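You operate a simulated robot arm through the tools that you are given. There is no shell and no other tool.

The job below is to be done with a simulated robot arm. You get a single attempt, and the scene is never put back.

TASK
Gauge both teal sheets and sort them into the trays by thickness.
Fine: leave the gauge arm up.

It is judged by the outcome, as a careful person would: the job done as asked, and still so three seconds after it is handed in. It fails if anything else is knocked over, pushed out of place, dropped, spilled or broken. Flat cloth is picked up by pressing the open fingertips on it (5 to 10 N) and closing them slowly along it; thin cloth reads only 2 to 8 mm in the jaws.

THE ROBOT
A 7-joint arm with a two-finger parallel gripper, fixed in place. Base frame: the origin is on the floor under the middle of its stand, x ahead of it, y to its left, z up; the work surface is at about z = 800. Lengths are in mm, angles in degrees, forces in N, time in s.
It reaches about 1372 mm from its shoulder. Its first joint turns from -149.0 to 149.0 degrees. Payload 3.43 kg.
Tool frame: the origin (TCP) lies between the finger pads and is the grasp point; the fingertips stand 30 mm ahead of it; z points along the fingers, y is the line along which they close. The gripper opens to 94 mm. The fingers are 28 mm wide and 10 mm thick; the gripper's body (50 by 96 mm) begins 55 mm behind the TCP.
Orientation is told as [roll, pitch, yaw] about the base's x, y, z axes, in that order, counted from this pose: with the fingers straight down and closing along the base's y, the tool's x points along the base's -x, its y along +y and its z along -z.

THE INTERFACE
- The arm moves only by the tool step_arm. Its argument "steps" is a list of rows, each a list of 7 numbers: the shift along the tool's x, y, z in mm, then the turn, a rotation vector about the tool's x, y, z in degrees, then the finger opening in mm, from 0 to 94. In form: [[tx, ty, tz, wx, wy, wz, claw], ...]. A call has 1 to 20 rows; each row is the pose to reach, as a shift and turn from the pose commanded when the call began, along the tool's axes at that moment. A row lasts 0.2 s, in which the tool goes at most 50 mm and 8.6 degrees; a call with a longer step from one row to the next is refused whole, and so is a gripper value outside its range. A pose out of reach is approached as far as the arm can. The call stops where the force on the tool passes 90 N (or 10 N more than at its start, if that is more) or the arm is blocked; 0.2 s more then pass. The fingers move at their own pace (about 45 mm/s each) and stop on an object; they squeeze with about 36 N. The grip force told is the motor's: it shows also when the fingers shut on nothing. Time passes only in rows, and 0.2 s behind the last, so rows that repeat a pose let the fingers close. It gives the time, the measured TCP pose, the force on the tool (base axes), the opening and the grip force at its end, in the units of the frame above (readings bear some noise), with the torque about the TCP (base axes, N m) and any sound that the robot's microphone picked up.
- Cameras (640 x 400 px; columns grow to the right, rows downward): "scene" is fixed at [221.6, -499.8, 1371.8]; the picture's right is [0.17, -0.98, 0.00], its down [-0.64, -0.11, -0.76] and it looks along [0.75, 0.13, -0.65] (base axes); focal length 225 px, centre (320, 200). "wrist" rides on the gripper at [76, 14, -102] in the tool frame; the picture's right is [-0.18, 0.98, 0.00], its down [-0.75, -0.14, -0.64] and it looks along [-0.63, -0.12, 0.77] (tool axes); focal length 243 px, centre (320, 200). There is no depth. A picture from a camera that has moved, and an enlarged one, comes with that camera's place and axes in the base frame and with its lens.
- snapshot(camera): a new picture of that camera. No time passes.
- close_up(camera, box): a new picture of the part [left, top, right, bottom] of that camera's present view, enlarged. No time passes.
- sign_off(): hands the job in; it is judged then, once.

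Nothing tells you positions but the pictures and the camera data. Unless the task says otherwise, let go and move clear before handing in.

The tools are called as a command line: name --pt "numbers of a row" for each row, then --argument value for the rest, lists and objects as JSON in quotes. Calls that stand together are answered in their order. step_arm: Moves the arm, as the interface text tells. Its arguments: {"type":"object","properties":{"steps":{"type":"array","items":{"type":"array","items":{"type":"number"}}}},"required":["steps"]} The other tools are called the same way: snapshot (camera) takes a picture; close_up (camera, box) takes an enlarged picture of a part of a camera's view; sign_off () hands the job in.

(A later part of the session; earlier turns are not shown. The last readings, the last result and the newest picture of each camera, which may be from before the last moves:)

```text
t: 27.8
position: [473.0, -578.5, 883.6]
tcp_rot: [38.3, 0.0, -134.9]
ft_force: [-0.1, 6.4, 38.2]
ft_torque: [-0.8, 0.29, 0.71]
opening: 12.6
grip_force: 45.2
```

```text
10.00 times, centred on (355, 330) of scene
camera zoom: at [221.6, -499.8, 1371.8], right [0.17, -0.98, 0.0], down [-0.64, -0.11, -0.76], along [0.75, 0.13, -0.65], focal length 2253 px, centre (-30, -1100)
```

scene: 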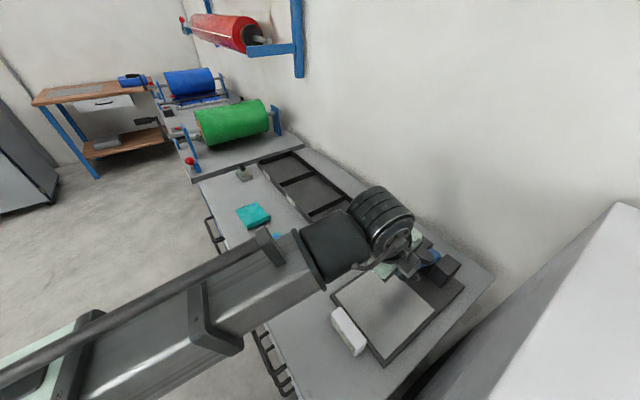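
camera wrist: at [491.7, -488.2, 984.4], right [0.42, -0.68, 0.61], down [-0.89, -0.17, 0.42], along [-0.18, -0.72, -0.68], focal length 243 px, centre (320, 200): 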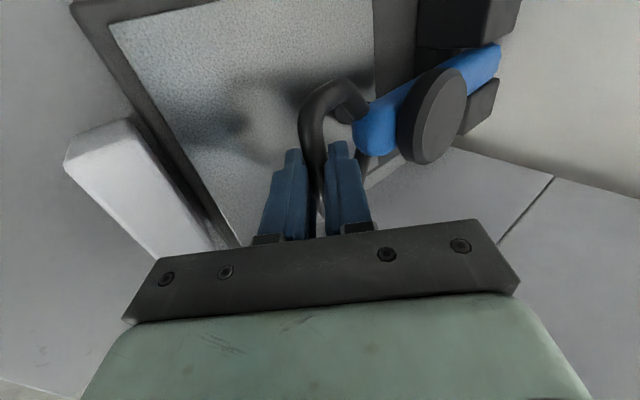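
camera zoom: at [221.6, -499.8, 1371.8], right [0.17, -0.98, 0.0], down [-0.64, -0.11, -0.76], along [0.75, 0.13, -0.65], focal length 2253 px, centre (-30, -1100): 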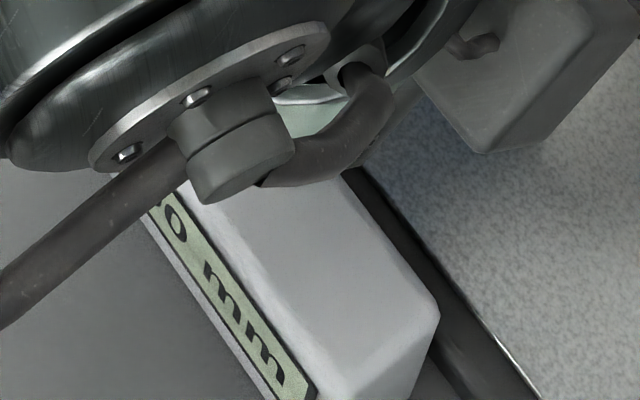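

The wrist hides the digits in this pose. I'll unload, release the bar and back away so the readout can be seen. This also tells me whether the arm stays down by itself.

step_arm --pt "0 1.0 -1.3 0 0 0 4" --pt "0 1.0 -1.3 0 0 0 4"

step_arm --pt "0 0 0 0 0 0 20" --pt "0 0 0 0 0 0 32" --pt "0 0 0 0 0 0 44" --pt "0 0 0 0 0 0 44" --pt "0 0 -20 0 0 0 44" --pt "0 0 -50 0 0 0 44" --pt "0 0 -90 0 0 0 44" --pt "0 0 -120 0 0 0 44" --pt "40 0 -130 0 0 0 44" --pt "80 0 -130 0 0 0 44" --pt "120 0 -130 0 0 0 44" --pt "160 0 -130 0 0 0 44" --pt "200 0 -130 0 0 0 44" --pt "200 0 -130 0 0 0 44"

snapshot --camera "scene"

close_up --camera "scene" --box '[325, 295, 385, 360]'

close_up --camera "scene" --box '[320, 200, 500, 370]'

snapshot --camera "wrist"

```text
t: 28.4
position: [473.4, -578.0, 882.3]
tcp_rot: [38.0, -0.1, -134.9]
ft_force: [3.9, 5.0, 23.7]
ft_torque: [-0.78, 0.49, 0.66]
opening: 12.7
grip_force: 44.4
```

```text
t: 31.4
position: [556.6, -381.3, 985.3]
tcp_rot: [38.1, 0.0, -135.0]
ft_force: [0.3, -1.0, -0.1]
ft_torque: [-0.04, 0.0, 0.0]
opening: 43.8
grip_force: 0.0
```

```text
taken
```

scene: 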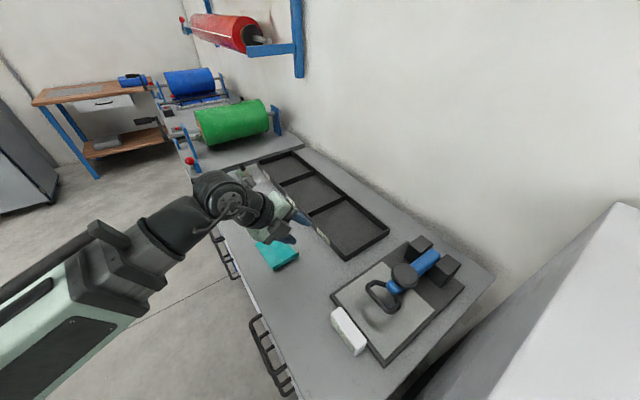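

```text
6.15 times, centred on (355, 328) of scene
camera zoom: at [221.6, -499.8, 1371.8], right [0.17, -0.98, 0.0], down [-0.64, -0.11, -0.76], along [0.75, 0.13, -0.65], focal length 1386 px, centre (105, -585)
```

zoom: 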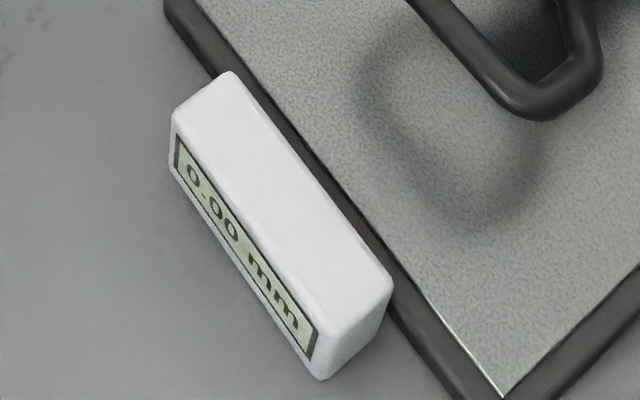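

```text
2.35 times, centred on (410, 285) of scene
camera zoom: at [221.6, -499.8, 1371.8], right [0.17, -0.98, 0.0], down [-0.64, -0.11, -0.76], along [0.75, 0.13, -0.65], focal length 530 px, centre (108, 0)
```

zoom: 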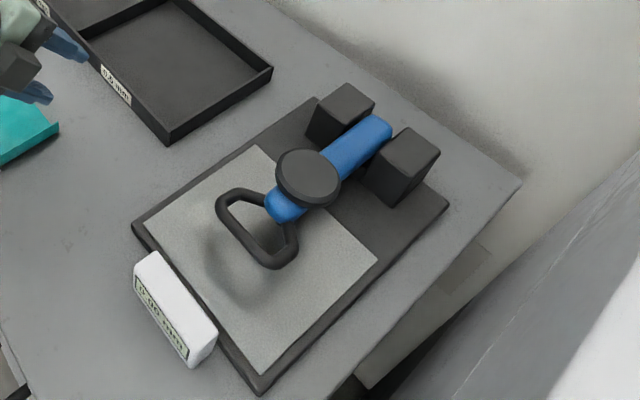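

```text
taken
camera wrist: at [575.2, -289.4, 1073.9], right [0.42, -0.68, 0.61], down [-0.89, -0.17, 0.42], along [-0.18, -0.72, -0.68], focal length 243 px, centre (320, 200)
```

wrist: 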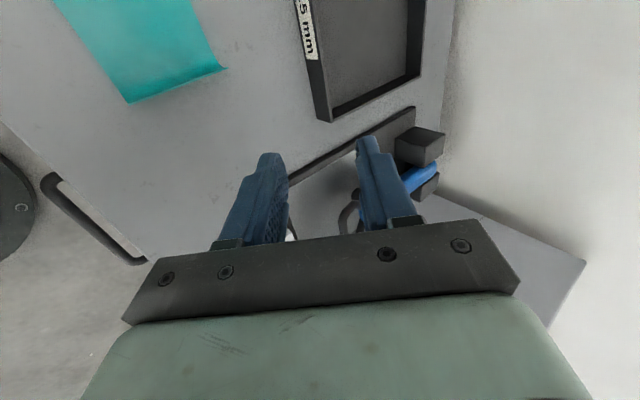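

Zero reads 0.00 mm and the arm rests down by itself, so the gauge is good. Next I'll re-grip the bar by retracing the path and swing the arm back up before fetching a sheet.

step_arm --pt "-45 0 0 0 0 0 44" --pt "-90 0 0 0 0 0 44" --pt "-135 0 0 0 0 0 44" --pt "-180 0 0 0 0 0 44" --pt "-200 0 5 0 0 0 44" --pt "-200 0 45 0 0 0 44" --pt "-200 0 85 0 0 0 44" --pt "-200 0 110 0 0 0 44" --pt "-200 0 122 0 0 0 44" --pt "-200 0 130 0 0 0 44" --pt "-200 0 130 0 0 0 44"

snapshot --camera "wrist"

```text
t: 33.8
position: [473.9, -579.8, 883.7]
tcp_rot: [38.1, -0.1, -135.0]
ft_force: [-0.3, 0.3, -1.7]
ft_torque: [0.02, -0.01, -0.02]
opening: 44.1
grip_force: 0.0
```

```text
taken
camera wrist: at [491.5, -488.4, 973.0], right [0.42, -0.68, 0.61], down [-0.89, -0.17, 0.42], along [-0.18, -0.72, -0.68], focal length 243 px, centre (320, 200)
```

wrist: 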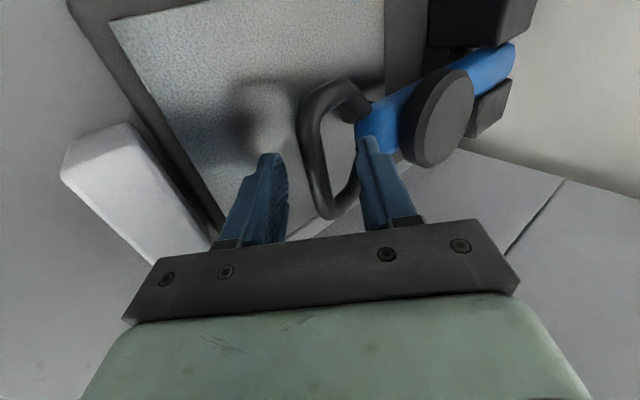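

The bar is between the jaws again. I'll close and raise along the fitted circle (pivot near b = 965, z = 860, radius 211).

step_arm --pt "0 0 0 0 0 0 32" --pt "0 0 0 0 0 0 22" --pt "0 0 0 0 0 0 14" --pt "0 0 0 0 0 0 6" --pt "0 0 0 0 0 0 4" --pt "0 0 0 0 0 0 4"

step_arm --pt "0 9.1 -9.1 1.3 0 0 4" --pt "0 18.2 -17.6 2.5 0 0 4" --pt "0 28.2 -25.6 3.8 0 0 4" --pt "0 38.3 -33.1 5.1 0 0 4" --pt "0 49.2 -39.9 6.35 0 0 4" --pt "0 60.1 -46 7.6 0 0 4" --pt "0 71.7 -51.6 8.9 0 0 4" --pt "0 83.3 -56.5 10.2 0 0 4" --pt "0 83.3 -56.5 10.2 0 0 4"

```text
t: 35.2
position: [473.1, -578.3, 884.9]
tcp_rot: [38.1, -0.1, -134.9]
ft_force: [-7.1, 7.2, -1.2]
ft_torque: [-0.25, 0.55, 0.83]
opening: 12.5
grip_force: 45.3
```

```text
t: 37.2
position: [494.8, -602.4, 979.8]
tcp_rot: [27.9, -0.1, -134.9]
ft_force: [-4.1, 0.2, 1.2]
ft_torque: [0.29, -0.21, 0.84]
opening: 12.7
grip_force: 44.9
```

step_arm --pt "0 11.4 -6.3 1.3 0 0 4" --pt "0 22.6 -11.8 2.54 0 0 4" --pt "0 34.5 -16.8 3.8 0 0 4" --pt "0 46.3 -20.9 5.1 0 0 4" --pt "0 58.7 -24.5 6.35 0 0 4" --pt "0 71.1 -27.3 7.6 0 0 4" --pt "0 83.7 -29.4 8.9 0 0 4" --pt "0 96.3 -30.8 10.2 0 0 4" --pt "0 109.1 -31.3 11.4 0 0 4" --pt "0 121.9 -31.1 12.7 0 0 4" --pt "0 134.6 -30.2 14 0 0 4" --pt "0 147.3 -28.6 15.2 0 0 4" --pt "0 159.8 -26.2 16.5 0 0 4" --pt "0 172.2 -23.2 17.8 0 0 4" --pt "0 184.3 -19.4 19.05 0 0 4" --pt "0 196.4 -14.9 20.3 0 0 4" --pt "0 196.4 -14.9 20.3 0 0 4"

```text
t: 40.8
position: [612.1, -719.6, 1083.4]
tcp_rot: [7.7, 0.0, -135.0]
ft_force: [1.3, -0.4, 0.0]
ft_torque: [-0.11, -0.08, -0.47]
opening: 12.7
grip_force: 44.9
```

step_arm --pt "0 12.8 1.0 1.3 0 0 4" --pt "0 25.5 2.4 2.5 0 0 4" --pt "0 38 4.8 3.8 0 0 4" --pt "0 50.4 7.7 5.1 0 0 4" --pt "0 62.6 11.5 6.35 0 0 4" --pt "0 74 15.4 7.6 0 0 4" --pt "0 74 15.4 7.6 0 0 4"

```text
t: 42.4
position: [667.3, -772.0, 1079.2]
tcp_rot: [-0.1, -0.1, -135.0]
ft_force: [0.4, -0.7, -2.2]
ft_torque: [-0.29, 0.13, -0.81]
opening: 12.6
grip_force: 45.6
```

The arm is back at its starting position with almost no force. I'll release it and rise clear.

step_arm --pt "0 0 0 0 0 0 18" --pt "0 0 0 0 0 0 30" --pt "0 0 0 0 0 0 44" --pt "0 0 0 0 0 0 44" --pt "0 0 -20 0 0 0 44" --pt "0 0 -45 0 0 0 44" --pt "0 0 -75 0 0 0 44" --pt "0 0 -75 0 0 0 44"

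close_up --camera "scene" --box '[410, 90, 570, 290]'

snapshot --camera "wrist"

```text
t: 44.2
position: [667.3, -772.6, 1156.0]
tcp_rot: [0.0, 0.0, -135.0]
ft_force: [-0.2, -0.2, 0.5]
ft_torque: [0.01, -0.02, 0.0]
opening: 43.6
grip_force: 0.1
```

```text
2.00 times, centred on (490, 190) of scene
camera zoom: at [221.6, -499.8, 1371.8], right [0.17, -0.98, 0.0], down [-0.64, -0.11, -0.76], along [0.75, 0.13, -0.65], focal length 451 px, centre (-20, 220)
```

zoom: 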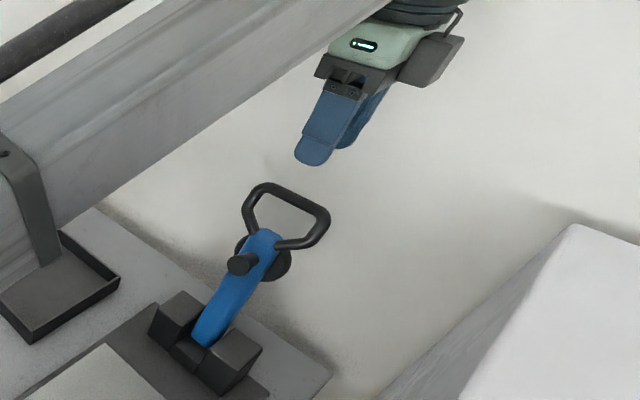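

```text
taken
camera wrist: at [731.8, -728.7, 1257.4], right [0.57, -0.82, 0.0], down [-0.63, -0.43, 0.64], along [-0.53, -0.36, -0.77], focal length 243 px, centre (320, 200)
```

wrist: 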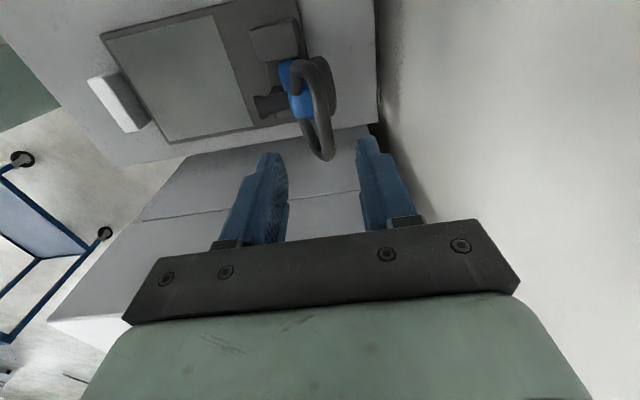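

The arm stays up. I'll go back over the tray, turn the jaws to yaw -45, and hover above the near sheet's lip.

step_arm --pt "17.6 -7 0 0 0 -7.5 50" --pt "35.2 -14 0 0 0 -15 50" --pt "52.9 -21 0 0 0 -22.5 50" --pt "70.5 -28 0 0 0 -30 50" --pt "88.1 -35 0 0 0 -37.5 50" --pt "105.7 -42 0 0 0 -45 50" --pt "123.4 -49 0 0 0 -52.5 50" --pt "141 -56 0 0 0 -60 50" --pt "158.6 -63 0 0 0 -67.5 50" --pt "176.2 -70 0 0 0 -75 50" --pt "193.9 -77 0 0 0 -82.5 50" --pt "211.5 -84 0 0 0 -90 50" --pt "211.5 -84 0 0 0 -90 50"

step_arm --pt "0 0 40 0 0 0 50" --pt "0 0 80 0 0 0 50" --pt "0 0 120 0 0 0 50" --pt "0 0 156 0 0 0 50" --pt "45 5 156 0 0 0 50" --pt "90 10 156 0 0 0 50" --pt "135 15 156 0 0 0 50" --pt "180 20 156 0 0 0 50" --pt "225 25 156 0 0 0 50" --pt "265 30 176 0 0 0 50" --pt "285 30 206 0 0 0 50" --pt "285 30 206 0 0 0 50"

snapshot --camera "wrist"

close_up --camera "scene" --box '[200, 160, 340, 300]'

```text
t: 47.0
position: [756.9, -563.0, 1154.4]
tcp_rot: [-0.1, 0.0, -44.8]
ft_force: [-0.9, -0.4, 0.4]
ft_torque: [-0.02, 0.02, 0.0]
opening: 50.1
grip_force: 0.1
```

```text
t: 49.6
position: [576.2, -340.1, 947.0]
tcp_rot: [-0.1, 0.0, -45.1]
ft_force: [-0.1, -0.5, -1.0]
ft_torque: [0.0, 0.03, 0.02]
opening: 50.2
grip_force: 0.1
```

```text
taken
camera wrist: at [532.3, -275.1, 1049.1], right [0.82, 0.57, 0.0], down [0.43, -0.63, 0.64], along [0.36, -0.53, -0.77], focal length 243 px, centre (320, 200)
```

wrist: 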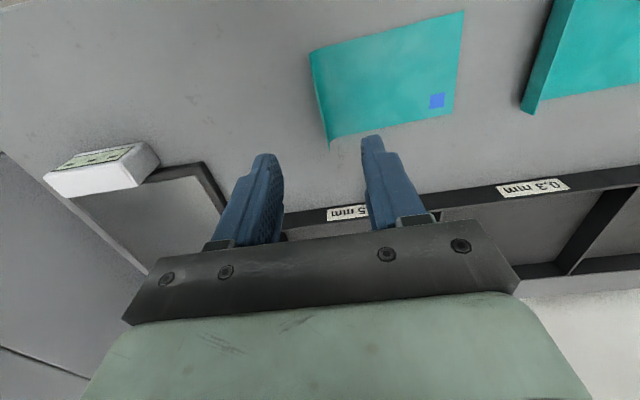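

```text
2.86 times, centred on (270, 230) of scene
camera zoom: at [221.6, -499.8, 1371.8], right [0.17, -0.98, 0.0], down [-0.64, -0.11, -0.76], along [0.75, 0.13, -0.65], focal length 644 px, centre (463, 114)
```

zoom: 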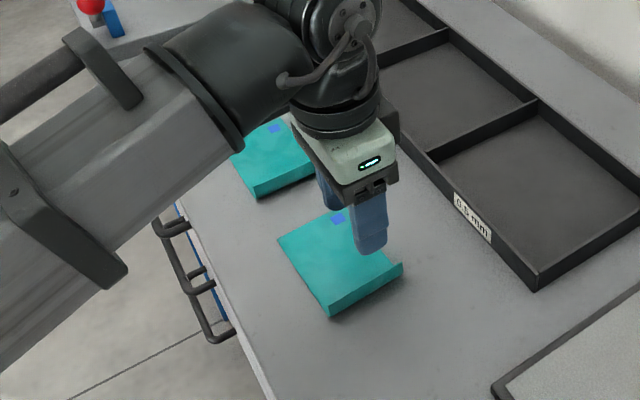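

I'm hovering over the lip. One closer check of its position before going down.

close_up --camera "wrist" --box '[280, 0, 480, 160]'

```text
2.50 times, centred on (380, 80) of wrist
camera zoom: at [532.3, -275.1, 1049.1], right [0.82, 0.57, 0.0], down [0.43, -0.63, 0.64], along [0.36, -0.53, -0.77], focal length 606 px, centre (170, 500)
```

zoom: 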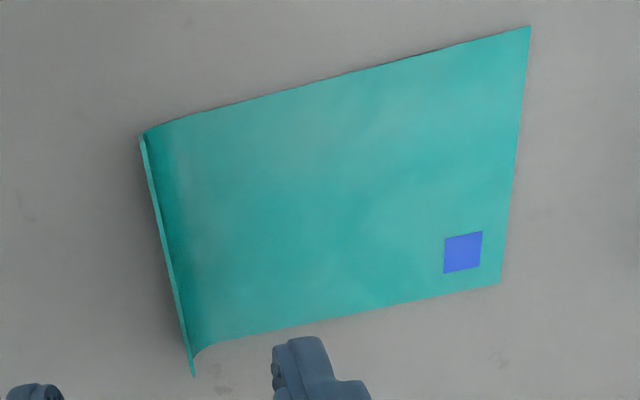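

The lip's top edge is at a ≈ 167 in bench coordinates (a runs along the bench, + to the left), b 605–693, about 20 mm high, right under the jaws. I'll descend so the tips stop a few millimetres above the bench on either side of it.

step_arm --pt "0 1.5 30 0 0 0 40" --pt "0 1.5 60 0 0 0 40" --pt "0 1.5 85 0 0 0 40" --pt "0 1.5 100 0 0 0 40" --pt "0 1.5 107 0 0 0 40" --pt "0 1.5 111 0 0 0 40" --pt "0 1.5 111 0 0 0 40"

close_up --camera "scene" --box '[220, 180, 340, 300]'

snapshot --camera "wrist"

```text
t: 51.2
position: [576.0, -339.6, 835.9]
tcp_rot: [0.0, 0.0, -45.0]
ft_force: [0.0, 0.4, -0.9]
ft_torque: [0.02, 0.0, 0.01]
opening: 40.0
grip_force: 0.0
```

```text
3.33 times, centred on (280, 240) of scene
camera zoom: at [221.6, -499.8, 1371.8], right [0.17, -0.98, 0.0], down [-0.64, -0.11, -0.76], along [0.75, 0.13, -0.65], focal length 751 px, centre (453, 67)
```

zoom: 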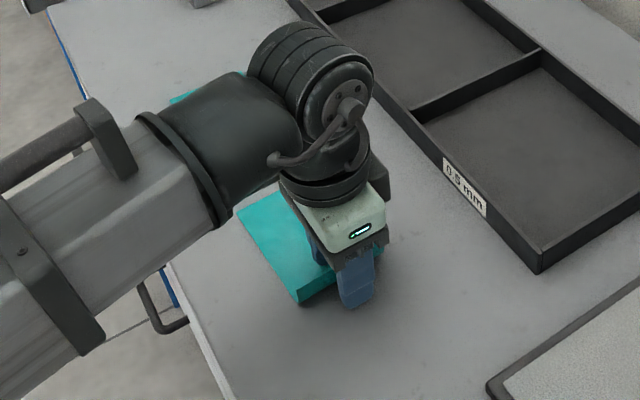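

```text
taken
camera wrist: at [533.6, -275.7, 937.9], right [0.82, 0.57, 0.0], down [0.43, -0.63, 0.64], along [0.36, -0.53, -0.77], focal length 243 px, centre (320, 200)
```

wrist: 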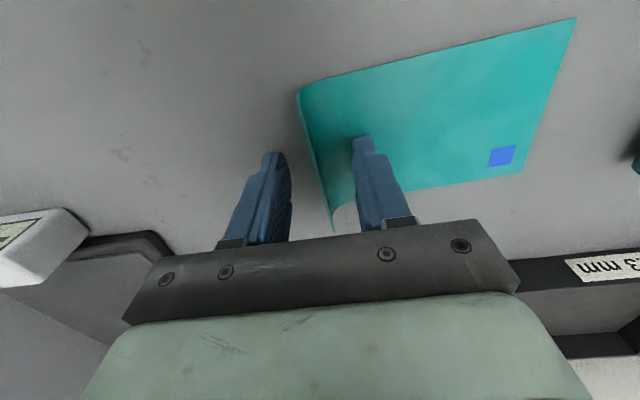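

The fingers straddle the lip cleanly with no contact. Closing slowly.

step_arm --pt "0 0 0 0 0 0 34" --pt "0 0 0 0 0 0 28" --pt "0 0 0 0 0 0 22" --pt "0 0 0 0 0 0 16" --pt "0 0 0 0 0 0 11" --pt "0 0 0 0 0 0 6" --pt "0 0 0 0 0 0 2" --pt "0 0 0 0 0 0 0" --pt "0 0 0 0 0 0 0"

snapshot --camera "wrist"

```text
t: 53.2
position: [577.0, -339.8, 836.8]
tcp_rot: [0.0, 0.0, -45.0]
ft_force: [-2.3, 1.1, 5.6]
ft_torque: [0.37, -0.44, 0.15]
opening: 9.2
grip_force: 35.7
```

```text
taken
camera wrist: at [533.4, -275.6, 938.3], right [0.82, 0.57, 0.0], down [0.43, -0.63, 0.64], along [0.36, -0.53, -0.77], focal length 243 px, centre (320, 200)
```

wrist: 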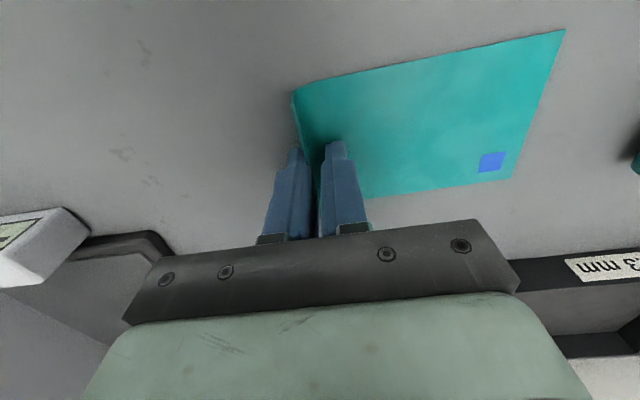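

step_arm --pt "0 0 0 0 0 0 0" --pt "0 0 0 0 0 0 0" --pt "0 0 -5 0 0 0 0" --pt "0 0 -10 0 0 0 0" --pt "0 0 -20 0 0 0 0" --pt "0 0 -30 0 0 0 0" --pt "0 0 -30 0 0 0 0"

snapshot --camera "wrist"

close_up --camera "scene" --box '[220, 180, 340, 300]'

```text
t: 54.8
position: [575.9, -341.1, 866.1]
tcp_rot: [-0.1, 0.1, -45.0]
ft_force: [-0.3, 0.4, -1.0]
ft_torque: [0.0, 0.01, 0.0]
opening: 0.0
grip_force: 33.5
```

```text
taken
camera wrist: at [533.7, -275.6, 968.3], right [0.82, 0.57, 0.0], down [0.43, -0.63, 0.64], along [0.36, -0.53, -0.77], focal length 243 px, centre (320, 200)
```

wrist: 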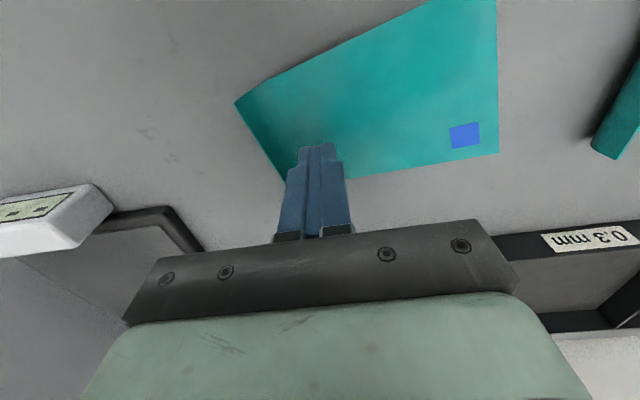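

```text
3.33 times, centred on (280, 240) of scene
camera zoom: at [221.6, -499.8, 1371.8], right [0.17, -0.98, 0.0], down [-0.64, -0.11, -0.76], along [0.75, 0.13, -0.65], focal length 751 px, centre (453, 67)
```

zoom: 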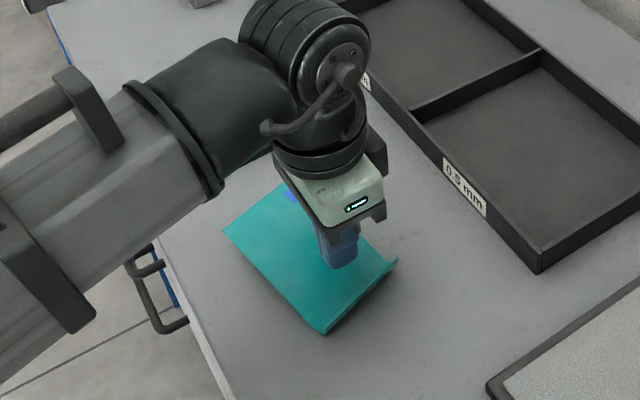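

The lip slipped out below the tips, because I gripped too little of it. I'll rise and look at how the sheet lies now.

step_arm --pt "0 0 -20 0 0 0 10" --pt "0 0 -50 0 0 0 30" --pt "0 0 -85 0 0 0 40" --pt "0 0 -85 0 0 0 40"

close_up --camera "wrist" --box '[230, 0, 490, 180]'

close_up --camera "scene" --box '[220, 180, 340, 300]'

```text
t: 55.8
position: [580.4, -337.8, 951.5]
tcp_rot: [-0.1, -0.1, -45.0]
ft_force: [0.2, 0.2, 0.4]
ft_torque: [-0.01, 0.0, 0.0]
opening: 40.0
grip_force: 0.1
```

```text
2.22 times, centred on (360, 90) of wrist
camera zoom: at [536.3, -273.8, 1053.9], right [0.82, 0.57, 0.0], down [0.43, -0.63, 0.64], along [0.36, -0.53, -0.77], focal length 539 px, centre (231, 444)
```

zoom: 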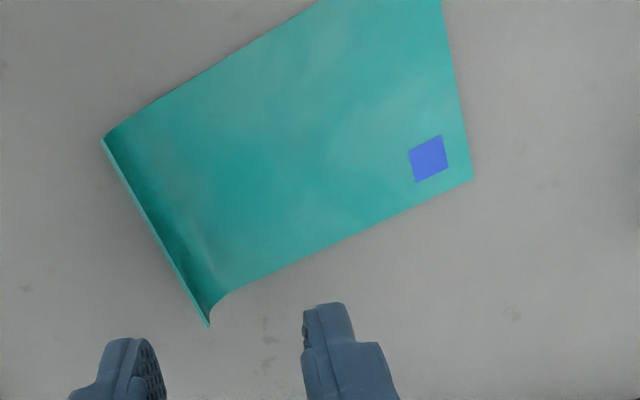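

```text
3.33 times, centred on (280, 240) of scene
camera zoom: at [221.6, -499.8, 1371.8], right [0.17, -0.98, 0.0], down [-0.64, -0.11, -0.76], along [0.75, 0.13, -0.65], focal length 751 px, centre (453, 67)
```

zoom: 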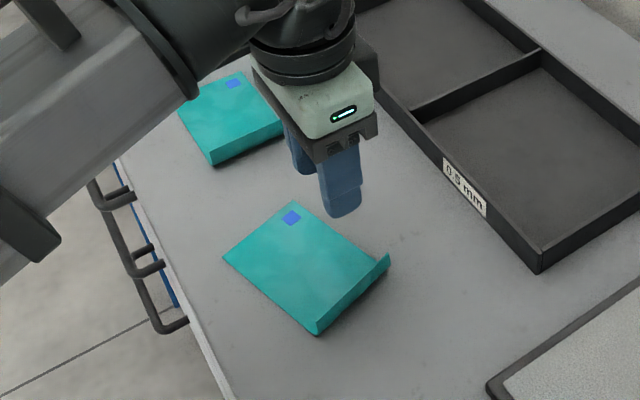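

The sheet kept its shape; it only slid about 27 mm and turned about 16°. Its lip now runs from about (520,-339) to (596,-381). I'll align the jaws with it and go down to the bench surface this time, pressing lightly so the whole lip is taken.

step_arm --pt "0 -8 0 0 0 -5.3 40" --pt "0 -16 0 0 0 -10.7 40" --pt "0 -24.7 0 0 0 -16 40" --pt "0 -24.7 0 0 0 -16 40" --pt "0 -24.7 0 0 0 -16 40"

close_up --camera "wrist" --box '[230, 0, 490, 180]'

```text
t: 57.0
position: [560.3, -356.3, 953.1]
tcp_rot: [-0.1, 0.0, -28.9]
ft_force: [-0.3, -0.2, 0.5]
ft_torque: [0.01, 0.0, 0.0]
opening: 40.3
grip_force: 0.0
```

```text
2.22 times, centred on (360, 90) of wrist
camera zoom: at [501.7, -306.7, 1053.8], right [0.64, 0.77, 0.0], down [0.59, -0.49, 0.64], along [0.49, -0.41, -0.77], focal length 539 px, centre (231, 444)
```

zoom: 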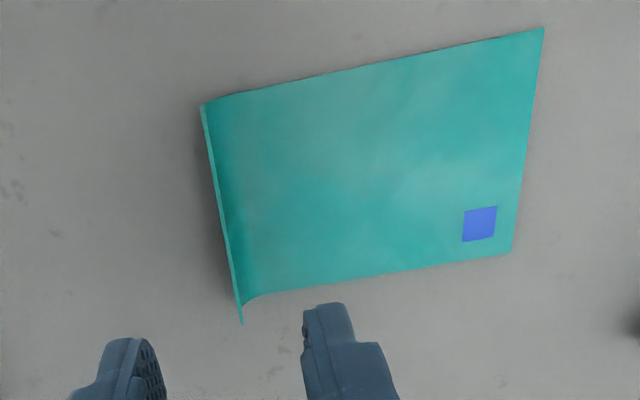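

The jaws are aligned with the lip. Descending to just above the bench, then feeling for contact.

step_arm --pt "0 0 40 0 0 0 40" --pt "0 0 75 0 0 0 40" --pt "0 0 100 0 0 0 40" --pt "0 0 112 0 0 0 40" --pt "0 0 118 0 0 0 40" --pt "0 0 120 0 0 0 40" --pt "0 0 120 0 0 0 40"

step_arm --pt "0 0 1 0 0 0 40" --pt "0 0 1 0 0 0 40"

step_arm --pt "0 0 1 0 0 0 40" --pt "0 0 1 0 0 0 40"

```text
t: 58.6
position: [559.3, -355.6, 831.4]
tcp_rot: [0.0, -0.1, -29.1]
ft_force: [3.7, -0.9, 34.4]
ft_torque: [0.73, -0.42, -0.09]
opening: 40.8
grip_force: 0.9
```

```text
t: 59.2
position: [559.8, -356.4, 831.8]
tcp_rot: [0.0, -0.3, -29.1]
ft_force: [5.1, -2.6, 61.0]
ft_torque: [1.21, -0.71, -0.19]
opening: 40.2
grip_force: 0.3
```

```text
t: 60.0
position: [558.9, -356.2, 831.5]
tcp_rot: [0.1, -0.2, -28.9]
ft_force: [-5.8, 3.2, 33.6]
ft_torque: [0.83, -0.16, 0.2]
opening: 39.9
grip_force: 0.1
stopped in row 2: the force on the tool passed its limit at 90 N (the readings are from after the stop); the commanded pose is now the measured one
```

The bench was met at TCP z ≈ 832, a little higher than I assumed, and I pressed too hard. Backing off to a light touch.

step_arm --pt "0 0 -0.9 0 0 0 40" --pt "0 0 -0.9 0 0 0 40"

close_up --camera "wrist" --box '[230, 0, 550, 240]'

```text
t: 60.5
position: [559.9, -356.2, 832.3]
tcp_rot: [0.0, -0.2, -29.0]
ft_force: [-7.0, 3.2, 29.9]
ft_torque: [0.75, -0.11, 0.17]
opening: 40.4
grip_force: 0.2
```

```text
1.67 times, centred on (390, 120) of wrist
camera zoom: at [500.3, -306.2, 934.3], right [0.64, 0.77, 0.0], down [0.59, -0.49, 0.64], along [0.5, -0.41, -0.76], focal length 404 px, centre (203, 333)
```

zoom: 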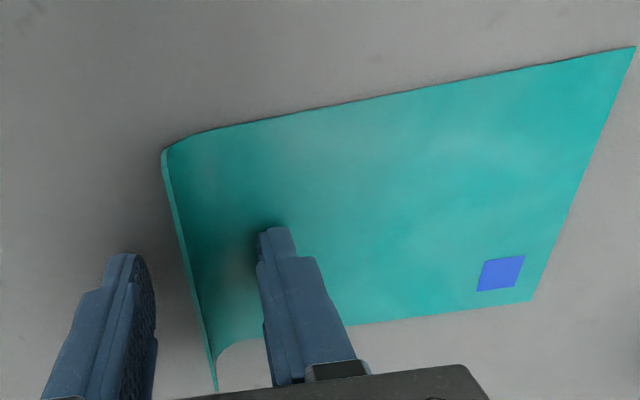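

step_arm --pt "0 0 -0.8 0 0 0 40" --pt "0 0 -0.8 0 0 0 40"

```text
t: 61.1
position: [560.6, -356.5, 831.9]
tcp_rot: [0.0, -0.2, -29.0]
ft_force: [-2.3, 1.0, 15.0]
ft_torque: [0.36, -0.06, 0.07]
opening: 39.9
grip_force: 1.1
```

step_arm --pt "0 0 -0.4 0 0 0 40" --pt "0 0 -0.4 0 0 0 40"

```text
t: 61.8
position: [560.2, -357.0, 833.6]
tcp_rot: [0.0, -0.3, -28.9]
ft_force: [-1.7, 1.5, 6.9]
ft_torque: [0.17, -0.02, 0.04]
opening: 40.1
grip_force: 0.1
```

A light touch of 7 N now. Closing slowly along the sheet onto the lip.

step_arm --pt "0 0 0 0 0 0 37" --pt "0 0 0 0 0 0 34" --pt "0 0 0 0 0 0 31" --pt "0 0 0 0 0 0 28" --pt "0 0 0 0 0 0 25" --pt "0 0 0 0 0 0 22" --pt "0 0 0 0 0 0 19" --pt "0 0 0 0 0 0 16" --pt "0 0 0 0 0 0 14" --pt "0 0 0 0 0 0 12" --pt "0 0 0 0 0 0 10" --pt "0 0 0 0 0 0 8"

close_up --camera "wrist" --box '[230, 0, 550, 240]'

```text
t: 64.3
position: [559.7, -358.0, 833.7]
tcp_rot: [0.0, -0.1, -29.0]
ft_force: [-1.7, -4.3, 11.9]
ft_torque: [0.33, -0.13, 0.01]
opening: 16.2
grip_force: 14.4
```

```text
1.67 times, centred on (390, 120) of wrist
camera zoom: at [500.6, -306.5, 935.0], right [0.64, 0.77, 0.0], down [0.59, -0.49, 0.64], along [0.5, -0.41, -0.76], focal length 404 px, centre (203, 333)
```

zoom: 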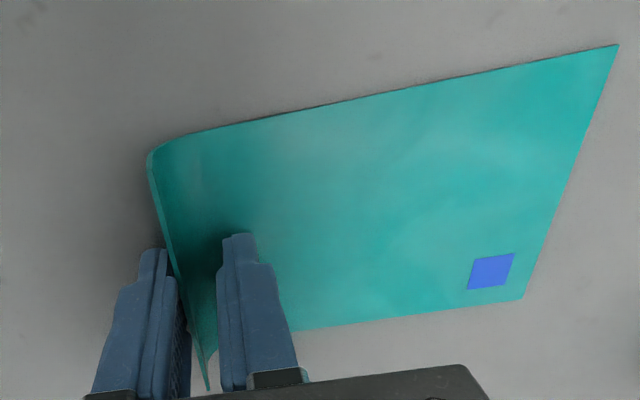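

step_arm --pt "0 0 0 0 0 0 6" --pt "0 0 0 0 0 0 4" --pt "0 0 0 0 0 0 2" --pt "0 0 0 0 0 0 0" --pt "0 0 0 0 0 0 0" --pt "0 0 0 0 0 0 0" --pt "0 0 0 0 0 0 0"

close_up --camera "wrist" --box '[230, 0, 550, 240]'

```text
t: 66.0
position: [558.9, -357.6, 834.3]
tcp_rot: [0.0, -0.4, -29.1]
ft_force: [2.2, -5.7, 62.1]
ft_torque: [0.46, -0.3, -0.04]
opening: 11.3
grip_force: 36.4
```

```text
1.67 times, centred on (390, 120) of wrist
camera zoom: at [500.2, -306.1, 935.9], right [0.64, 0.77, 0.0], down [0.59, -0.49, 0.65], along [0.5, -0.41, -0.76], focal length 404 px, centre (203, 333)
```

zoom: 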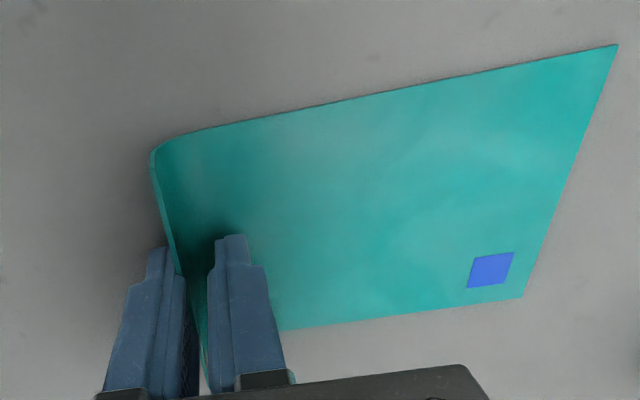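

The squeeze is wedging the tips upward (62 N), so the sheet is stiff and the fingertips are caught in the curved root of the lip. The straight part of the lip must be the upper half. I'll open, rise so only that upper half is between the pads, and look again.

step_arm --pt "0 0 -1 0 0 0 14" --pt "0 0 -2 0 0 0 24" --pt "0 0 -6 0 0 0 34" --pt "0 0 -12 0 0 0 40" --pt "0 0 -12 0 0 0 40"

snapshot --camera "wrist"

close_up --camera "wrist" --box '[230, 60, 430, 240]'

close_up --camera "scene" --box '[230, 200, 330, 300]'

```text
t: 67.2
position: [559.7, -356.8, 844.3]
tcp_rot: [0.0, 0.0, -28.9]
ft_force: [-0.5, 0.6, 0.3]
ft_torque: [0.01, 0.02, -0.01]
opening: 40.0
grip_force: 0.0
```

```text
taken
camera wrist: at [501.0, -306.2, 946.2], right [0.64, 0.77, 0.0], down [0.59, -0.49, 0.64], along [0.5, -0.41, -0.77], focal length 243 px, centre (320, 200)
```

wrist: 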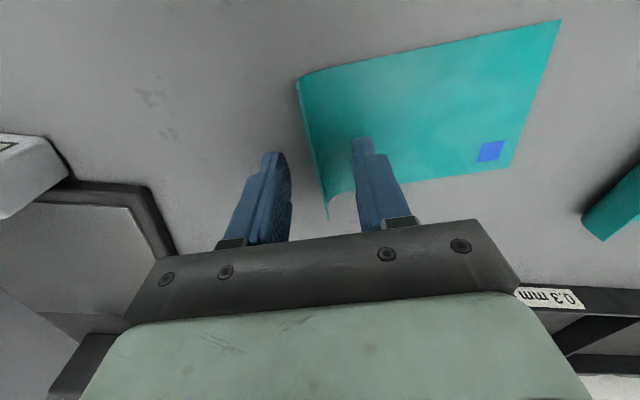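

```text
2.22 times, centred on (330, 150) of wrist
camera zoom: at [501.0, -306.2, 946.2], right [0.64, 0.77, 0.0], down [0.59, -0.49, 0.64], along [0.5, -0.41, -0.77], focal length 539 px, centre (298, 311)
```

zoom: 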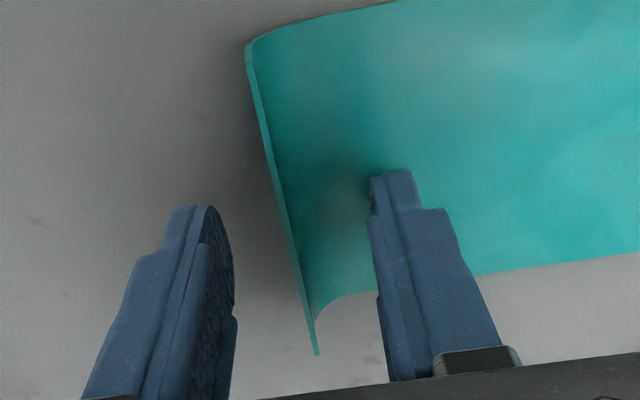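

```text
4.00 times, centred on (280, 250) of scene
camera zoom: at [221.6, -499.8, 1371.8], right [0.17, -0.98, 0.0], down [-0.64, -0.11, -0.76], along [0.75, 0.13, -0.65], focal length 901 px, centre (480, 0)
```

zoom: 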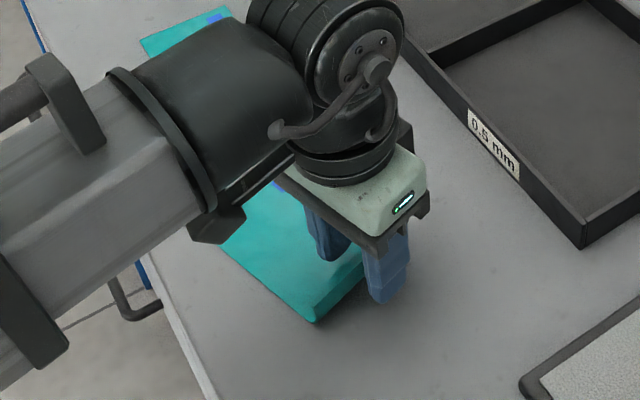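

The lip is a curved quarter-round with only its top near vertical, and the jaws are centred on it. I'll close with the tips about 12 mm above the bench so the pads bear on the near-vertical upper part.

step_arm --pt "0 0 0.8 0 0 0 32" --pt "0 0 0.8 0 0 0 26" --pt "0 0 0.8 0 0 0 20" --pt "0 0 0.8 0 0 0 15" --pt "0 0 0.8 0 0 0 11" --pt "0 0 0.8 0 0 0 8" --pt "0 0 0.8 0 0 0 5" --pt "0 0 0.8 0 0 0 3" --pt "0 0 0.8 0 0 0 0" --pt "0 0 0.8 0 0 0 0" --pt "0 0 0.8 0 0 0 0"

close_up --camera "wrist" --box '[230, 60, 430, 240]'

```text
t: 69.5
position: [561.0, -356.3, 842.7]
tcp_rot: [0.0, 0.0, -29.0]
ft_force: [-0.3, -0.5, 0.3]
ft_torque: [0.03, -0.01, 0.0]
opening: 2.4
grip_force: 36.2
```

```text
2.22 times, centred on (330, 150) of wrist
camera zoom: at [501.0, -306.0, 945.2], right [0.64, 0.77, 0.0], down [0.59, -0.49, 0.64], along [0.5, -0.41, -0.77], focal length 539 px, centre (298, 311)
```

zoom: 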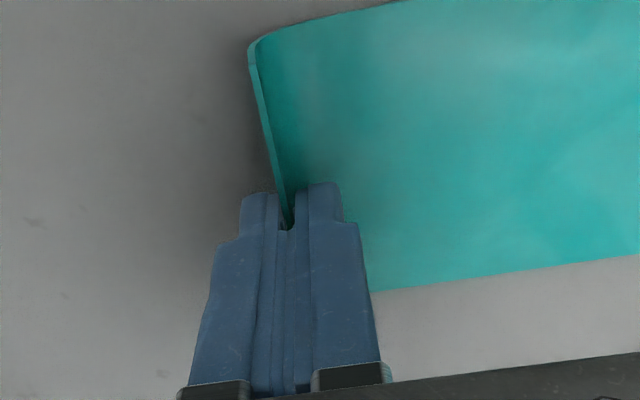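

Gripped: 2.4 mm in the jaws with no side load. Lifting gently.

step_arm --pt "0 0 -2 0 0 0 0" --pt "0 0 -5 0 0 0 0" --pt "0 0 -10 0 0 0 0" --pt "0 0 -18 0 0 0 0" --pt "0 0 -30 0 0 0 0" --pt "0 0 -45 0 0 0 0" --pt "0 0 -45 0 0 0 0"

snapshot --camera "wrist"

close_up --camera "scene" --box '[220, 180, 340, 300]'

```text
t: 71.2
position: [558.1, -356.7, 888.2]
tcp_rot: [0.0, -0.1, -29.0]
ft_force: [-0.5, -0.8, -0.6]
ft_torque: [0.0, -0.02, 0.05]
opening: 2.2
grip_force: 35.7
```

```text
taken
camera wrist: at [499.9, -307.1, 990.9], right [0.64, 0.77, 0.0], down [0.59, -0.49, 0.64], along [0.5, -0.41, -0.77], focal length 243 px, centre (320, 200)
```

wrist: 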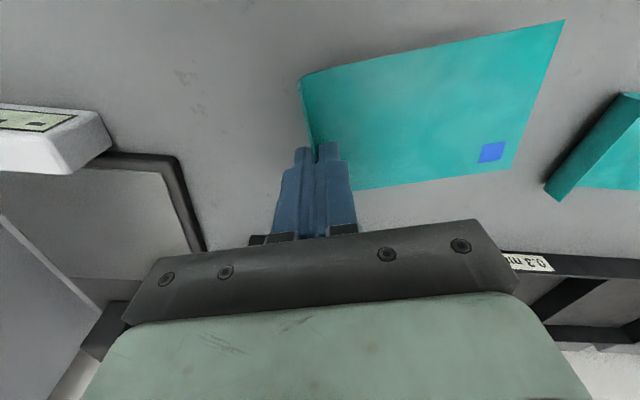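

```text
3.33 times, centred on (280, 240) of scene
camera zoom: at [221.6, -499.8, 1371.8], right [0.17, -0.98, 0.0], down [-0.64, -0.11, -0.76], along [0.75, 0.13, -0.65], focal length 751 px, centre (453, 67)
```

zoom: 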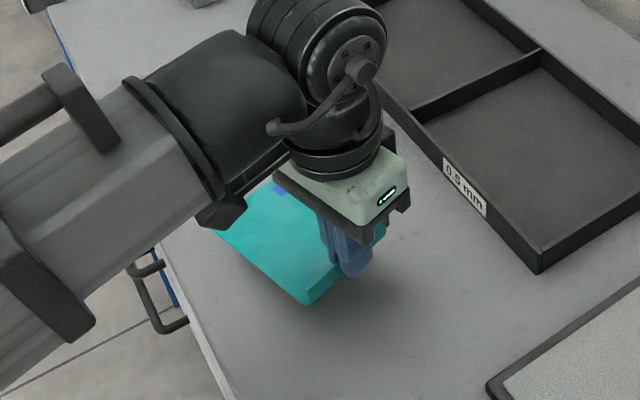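

The sheet is stiff and came up level with the gripper. I'll carry it to the gauge turned so the lip faces the robot and the sheet lies under the foot, which also keeps the wrist clear of the cabinet on the right.

step_arm --pt "0 0 -31 0 0 0 0" --pt "0 0 -62 0 0 0 0" --pt "0 0 -92 0 0 0 0" --pt "-2.4 -16.9 -92 0 0 7.57 0" --pt "-4.8 -33.8 -92 0 0 15.1 0" --pt "-7.1 -50.7 -92 0 0 22.7 0" --pt "-9.5 -67.6 -92 0 0 30.3 0" --pt "-11.9 -84.5 -92 0 0 37.9 0" --pt "-14.3 -101.4 -92 0 0 45.4 0" --pt "-16.7 -118.3 -92 0 0 53 0" --pt "-19 -135.1 -92 0 0 60.6 0" --pt "-21.4 -152 -92 0 0 68.1 0" --pt "-23.8 -168.9 -92 0 0 75.7 0" --pt "-26.2 -185.8 -92 0 0 83.3 0" --pt "-28.5 -202.7 -92 0 0 90.9 0" --pt "-30.9 -219.6 -92 0 0 98.4 0" --pt "-33.3 -236.5 -92 0 0 106 0" --pt "-33.3 -236.5 -92 0 0 106 0"

snapshot --camera "scene"

snapshot --camera "wrist"

```text
t: 75.0
position: [475.3, -580.0, 982.2]
tcp_rot: [0.2, 0.0, -135.1]
ft_force: [-0.4, -0.2, 0.9]
ft_torque: [0.02, 0.0, -0.04]
opening: 2.3
grip_force: 35.5
```

```text
taken
```

scene: 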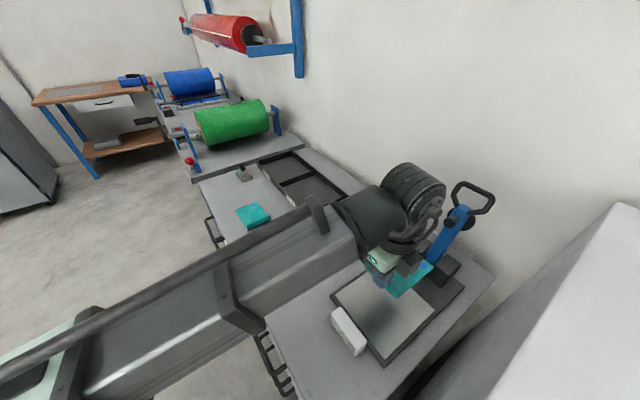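

```text
taken
camera wrist: at [539.0, -535.4, 1084.4], right [0.56, -0.83, 0.0], down [-0.63, -0.43, 0.64], along [-0.53, -0.36, -0.77], focal length 243 px, centre (320, 200)
```

wrist: 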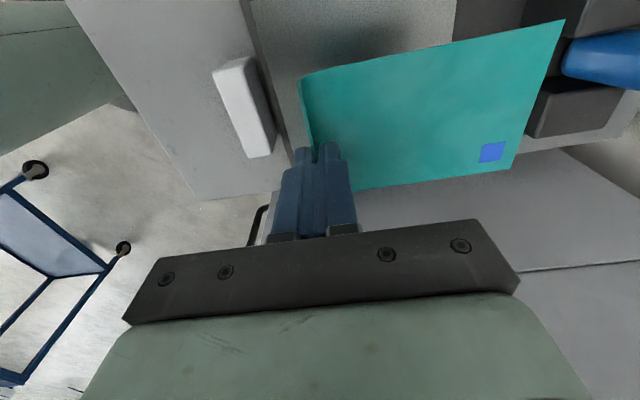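

The sheet is held level above the plate, centred on the foot's landing spot. Lowering, then feeling for the plate in small steps.

step_arm --pt "0 0 30 0 0 0 0" --pt "0 0 60 0 0 0 0" --pt "0 0 85 0 0 0 0" --pt "0 0 100 0 0 0 0" --pt "0 0 110 0 0 0 0" --pt "0 0 112 0 0 0 0" --pt "0 0 112 0 0 0 0"

snapshot --camera "wrist"

close_up --camera "scene" --box '[310, 200, 500, 380]'

```text
t: 76.5
position: [473.9, -580.1, 869.3]
tcp_rot: [0.2, 0.0, -134.9]
ft_force: [-0.9, -0.3, -0.2]
ft_torque: [0.0, 0.01, 0.01]
opening: 2.2
grip_force: 36.1
```

```text
taken
camera wrist: at [538.1, -535.7, 972.0], right [0.57, -0.82, 0.0], down [-0.63, -0.43, 0.64], along [-0.53, -0.36, -0.77], focal length 243 px, centre (320, 200)
```

wrist: 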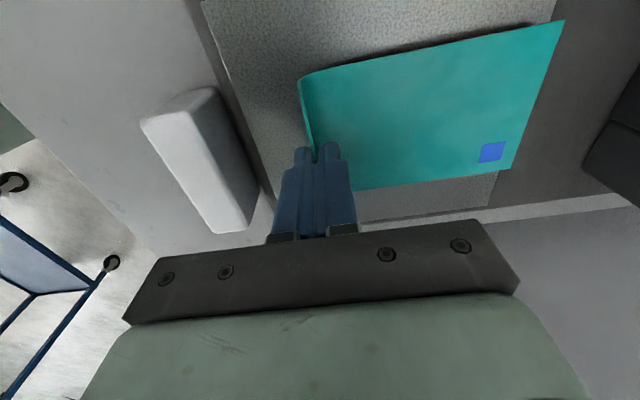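

```text
2.22 times, centred on (405, 290) of scene
camera zoom: at [221.6, -499.8, 1371.8], right [0.17, -0.98, 0.0], down [-0.64, -0.11, -0.76], along [0.75, 0.13, -0.65], focal length 501 px, centre (131, 0)
```

zoom: 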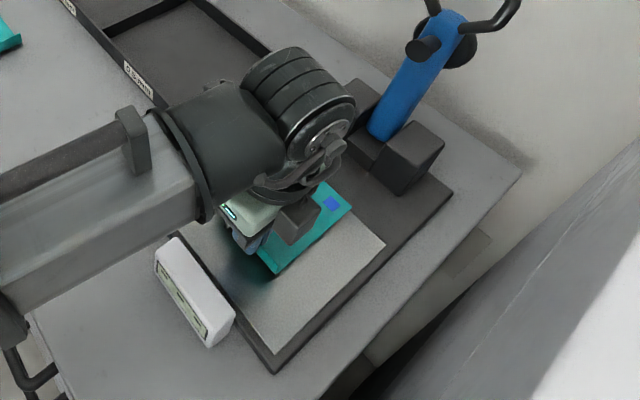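

step_arm --pt "0 0 2 0 0 0 0" --pt "0 0 4 0 0 0 0" --pt "0 0 4 0 0 0 0"

step_arm --pt "0 0 1.5 0 0 0 0" --pt "0 0 1.5 0 0 0 0"

```text
t: 77.3
position: [474.5, -580.8, 865.7]
tcp_rot: [0.1, 0.0, -135.0]
ft_force: [-0.9, -1.2, 0.2]
ft_torque: [0.02, 0.01, 0.01]
opening: 2.0
grip_force: 35.7
```

```text
t: 78.0
position: [474.4, -579.9, 863.7]
tcp_rot: [0.0, 0.0, -135.0]
ft_force: [0.1, -0.5, -0.2]
ft_torque: [0.01, -0.02, 0.01]
opening: 2.2
grip_force: 36.0
```

step_arm --pt "0 0 1.5 0 0 0 0" --pt "0 0 1.5 0 0 0 0"

close_up --camera "scene" --box '[370, 250, 450, 330]'

```text
t: 78.5
position: [474.3, -579.6, 861.9]
tcp_rot: [0.1, 0.0, -135.0]
ft_force: [0.5, -0.5, -0.3]
ft_torque: [0.02, -0.01, 0.0]
opening: 2.1
grip_force: 35.8
```

```text
5.00 times, centred on (410, 290) of scene
camera zoom: at [221.6, -499.8, 1371.8], right [0.17, -0.98, 0.0], down [-0.64, -0.11, -0.76], along [0.75, 0.13, -0.65], focal length 1126 px, centre (-130, -250)
```

zoom: 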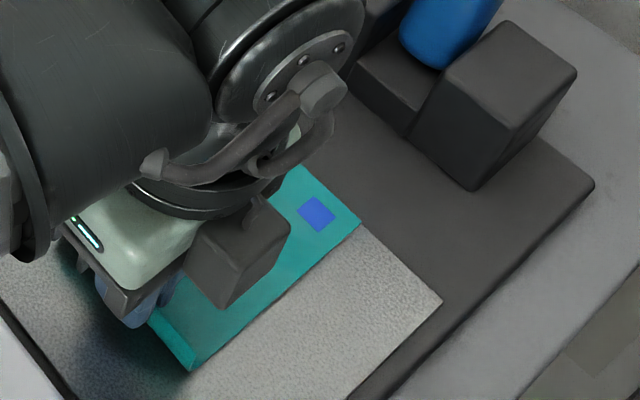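

step_arm --pt "0 0 1.5 0 0 0 0" --pt "0 0 1.5 0 0 0 0"

step_arm --pt "0 0 1.2 0 0 0 0" --pt "0 0 1.2 0 0 0 0"

```text
t: 79.2
position: [475.2, -579.9, 859.1]
tcp_rot: [0.1, 0.1, -134.9]
ft_force: [-0.6, -0.6, 0.7]
ft_torque: [-0.02, 0.03, 0.0]
opening: 2.3
grip_force: 35.9
```

```text
t: 79.8
position: [474.4, -579.4, 860.4]
tcp_rot: [0.3, 0.0, -135.0]
ft_force: [0.0, 0.4, 9.8]
ft_torque: [-0.25, 0.16, -0.03]
opening: 2.4
grip_force: 36.0
```

Contact at 9.8 N. Opening slowly and rising straight up.

step_arm --pt "0 0 -0.3 0 0 0 4" --pt "0 0 -0.3 0 0 0 8" --pt "0 0 -0.3 0 0 0 14" --pt "0 0 -0.3 0 0 0 22" --pt "0 0 -0.3 0 0 0 30" --pt "0 0 -0.3 0 0 0 30" --pt "0 0 -10 0 0 0 30" --pt "0 0 -35 0 0 0 30" --pt "0 0 -70 0 0 0 30" --pt "0 0 -110 0 0 0 30" --pt "0 0 -110 0 0 0 30"

snapshot --camera "wrist"

close_up --camera "scene" --box '[310, 200, 500, 380]'

```text
t: 82.2
position: [474.3, -580.1, 970.6]
tcp_rot: [0.2, 0.1, -135.1]
ft_force: [-0.1, -0.3, -1.2]
ft_torque: [-0.02, 0.02, 0.0]
opening: 29.8
grip_force: 0.0
```

```text
taken
camera wrist: at [539.3, -535.8, 1072.0], right [0.57, -0.82, 0.0], down [-0.63, -0.43, 0.64], along [-0.53, -0.36, -0.77], focal length 243 px, centre (320, 200)
```

wrist: 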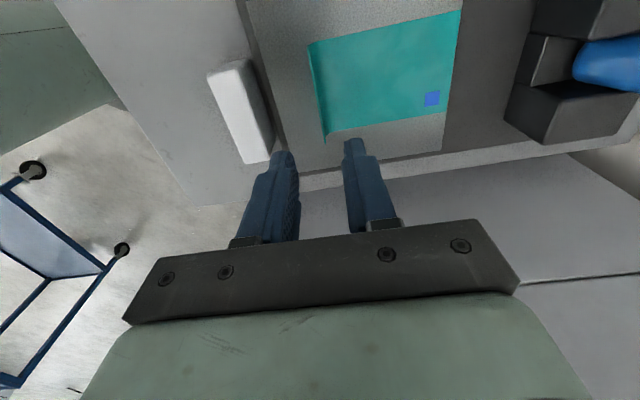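

```text
2.22 times, centred on (405, 290) of scene
camera zoom: at [221.6, -499.8, 1371.8], right [0.17, -0.98, 0.0], down [-0.64, -0.11, -0.76], along [0.75, 0.13, -0.65], focal length 501 px, centre (131, 0)
```

zoom: 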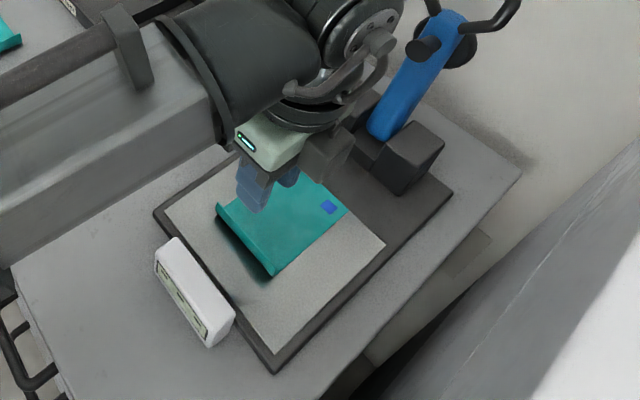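

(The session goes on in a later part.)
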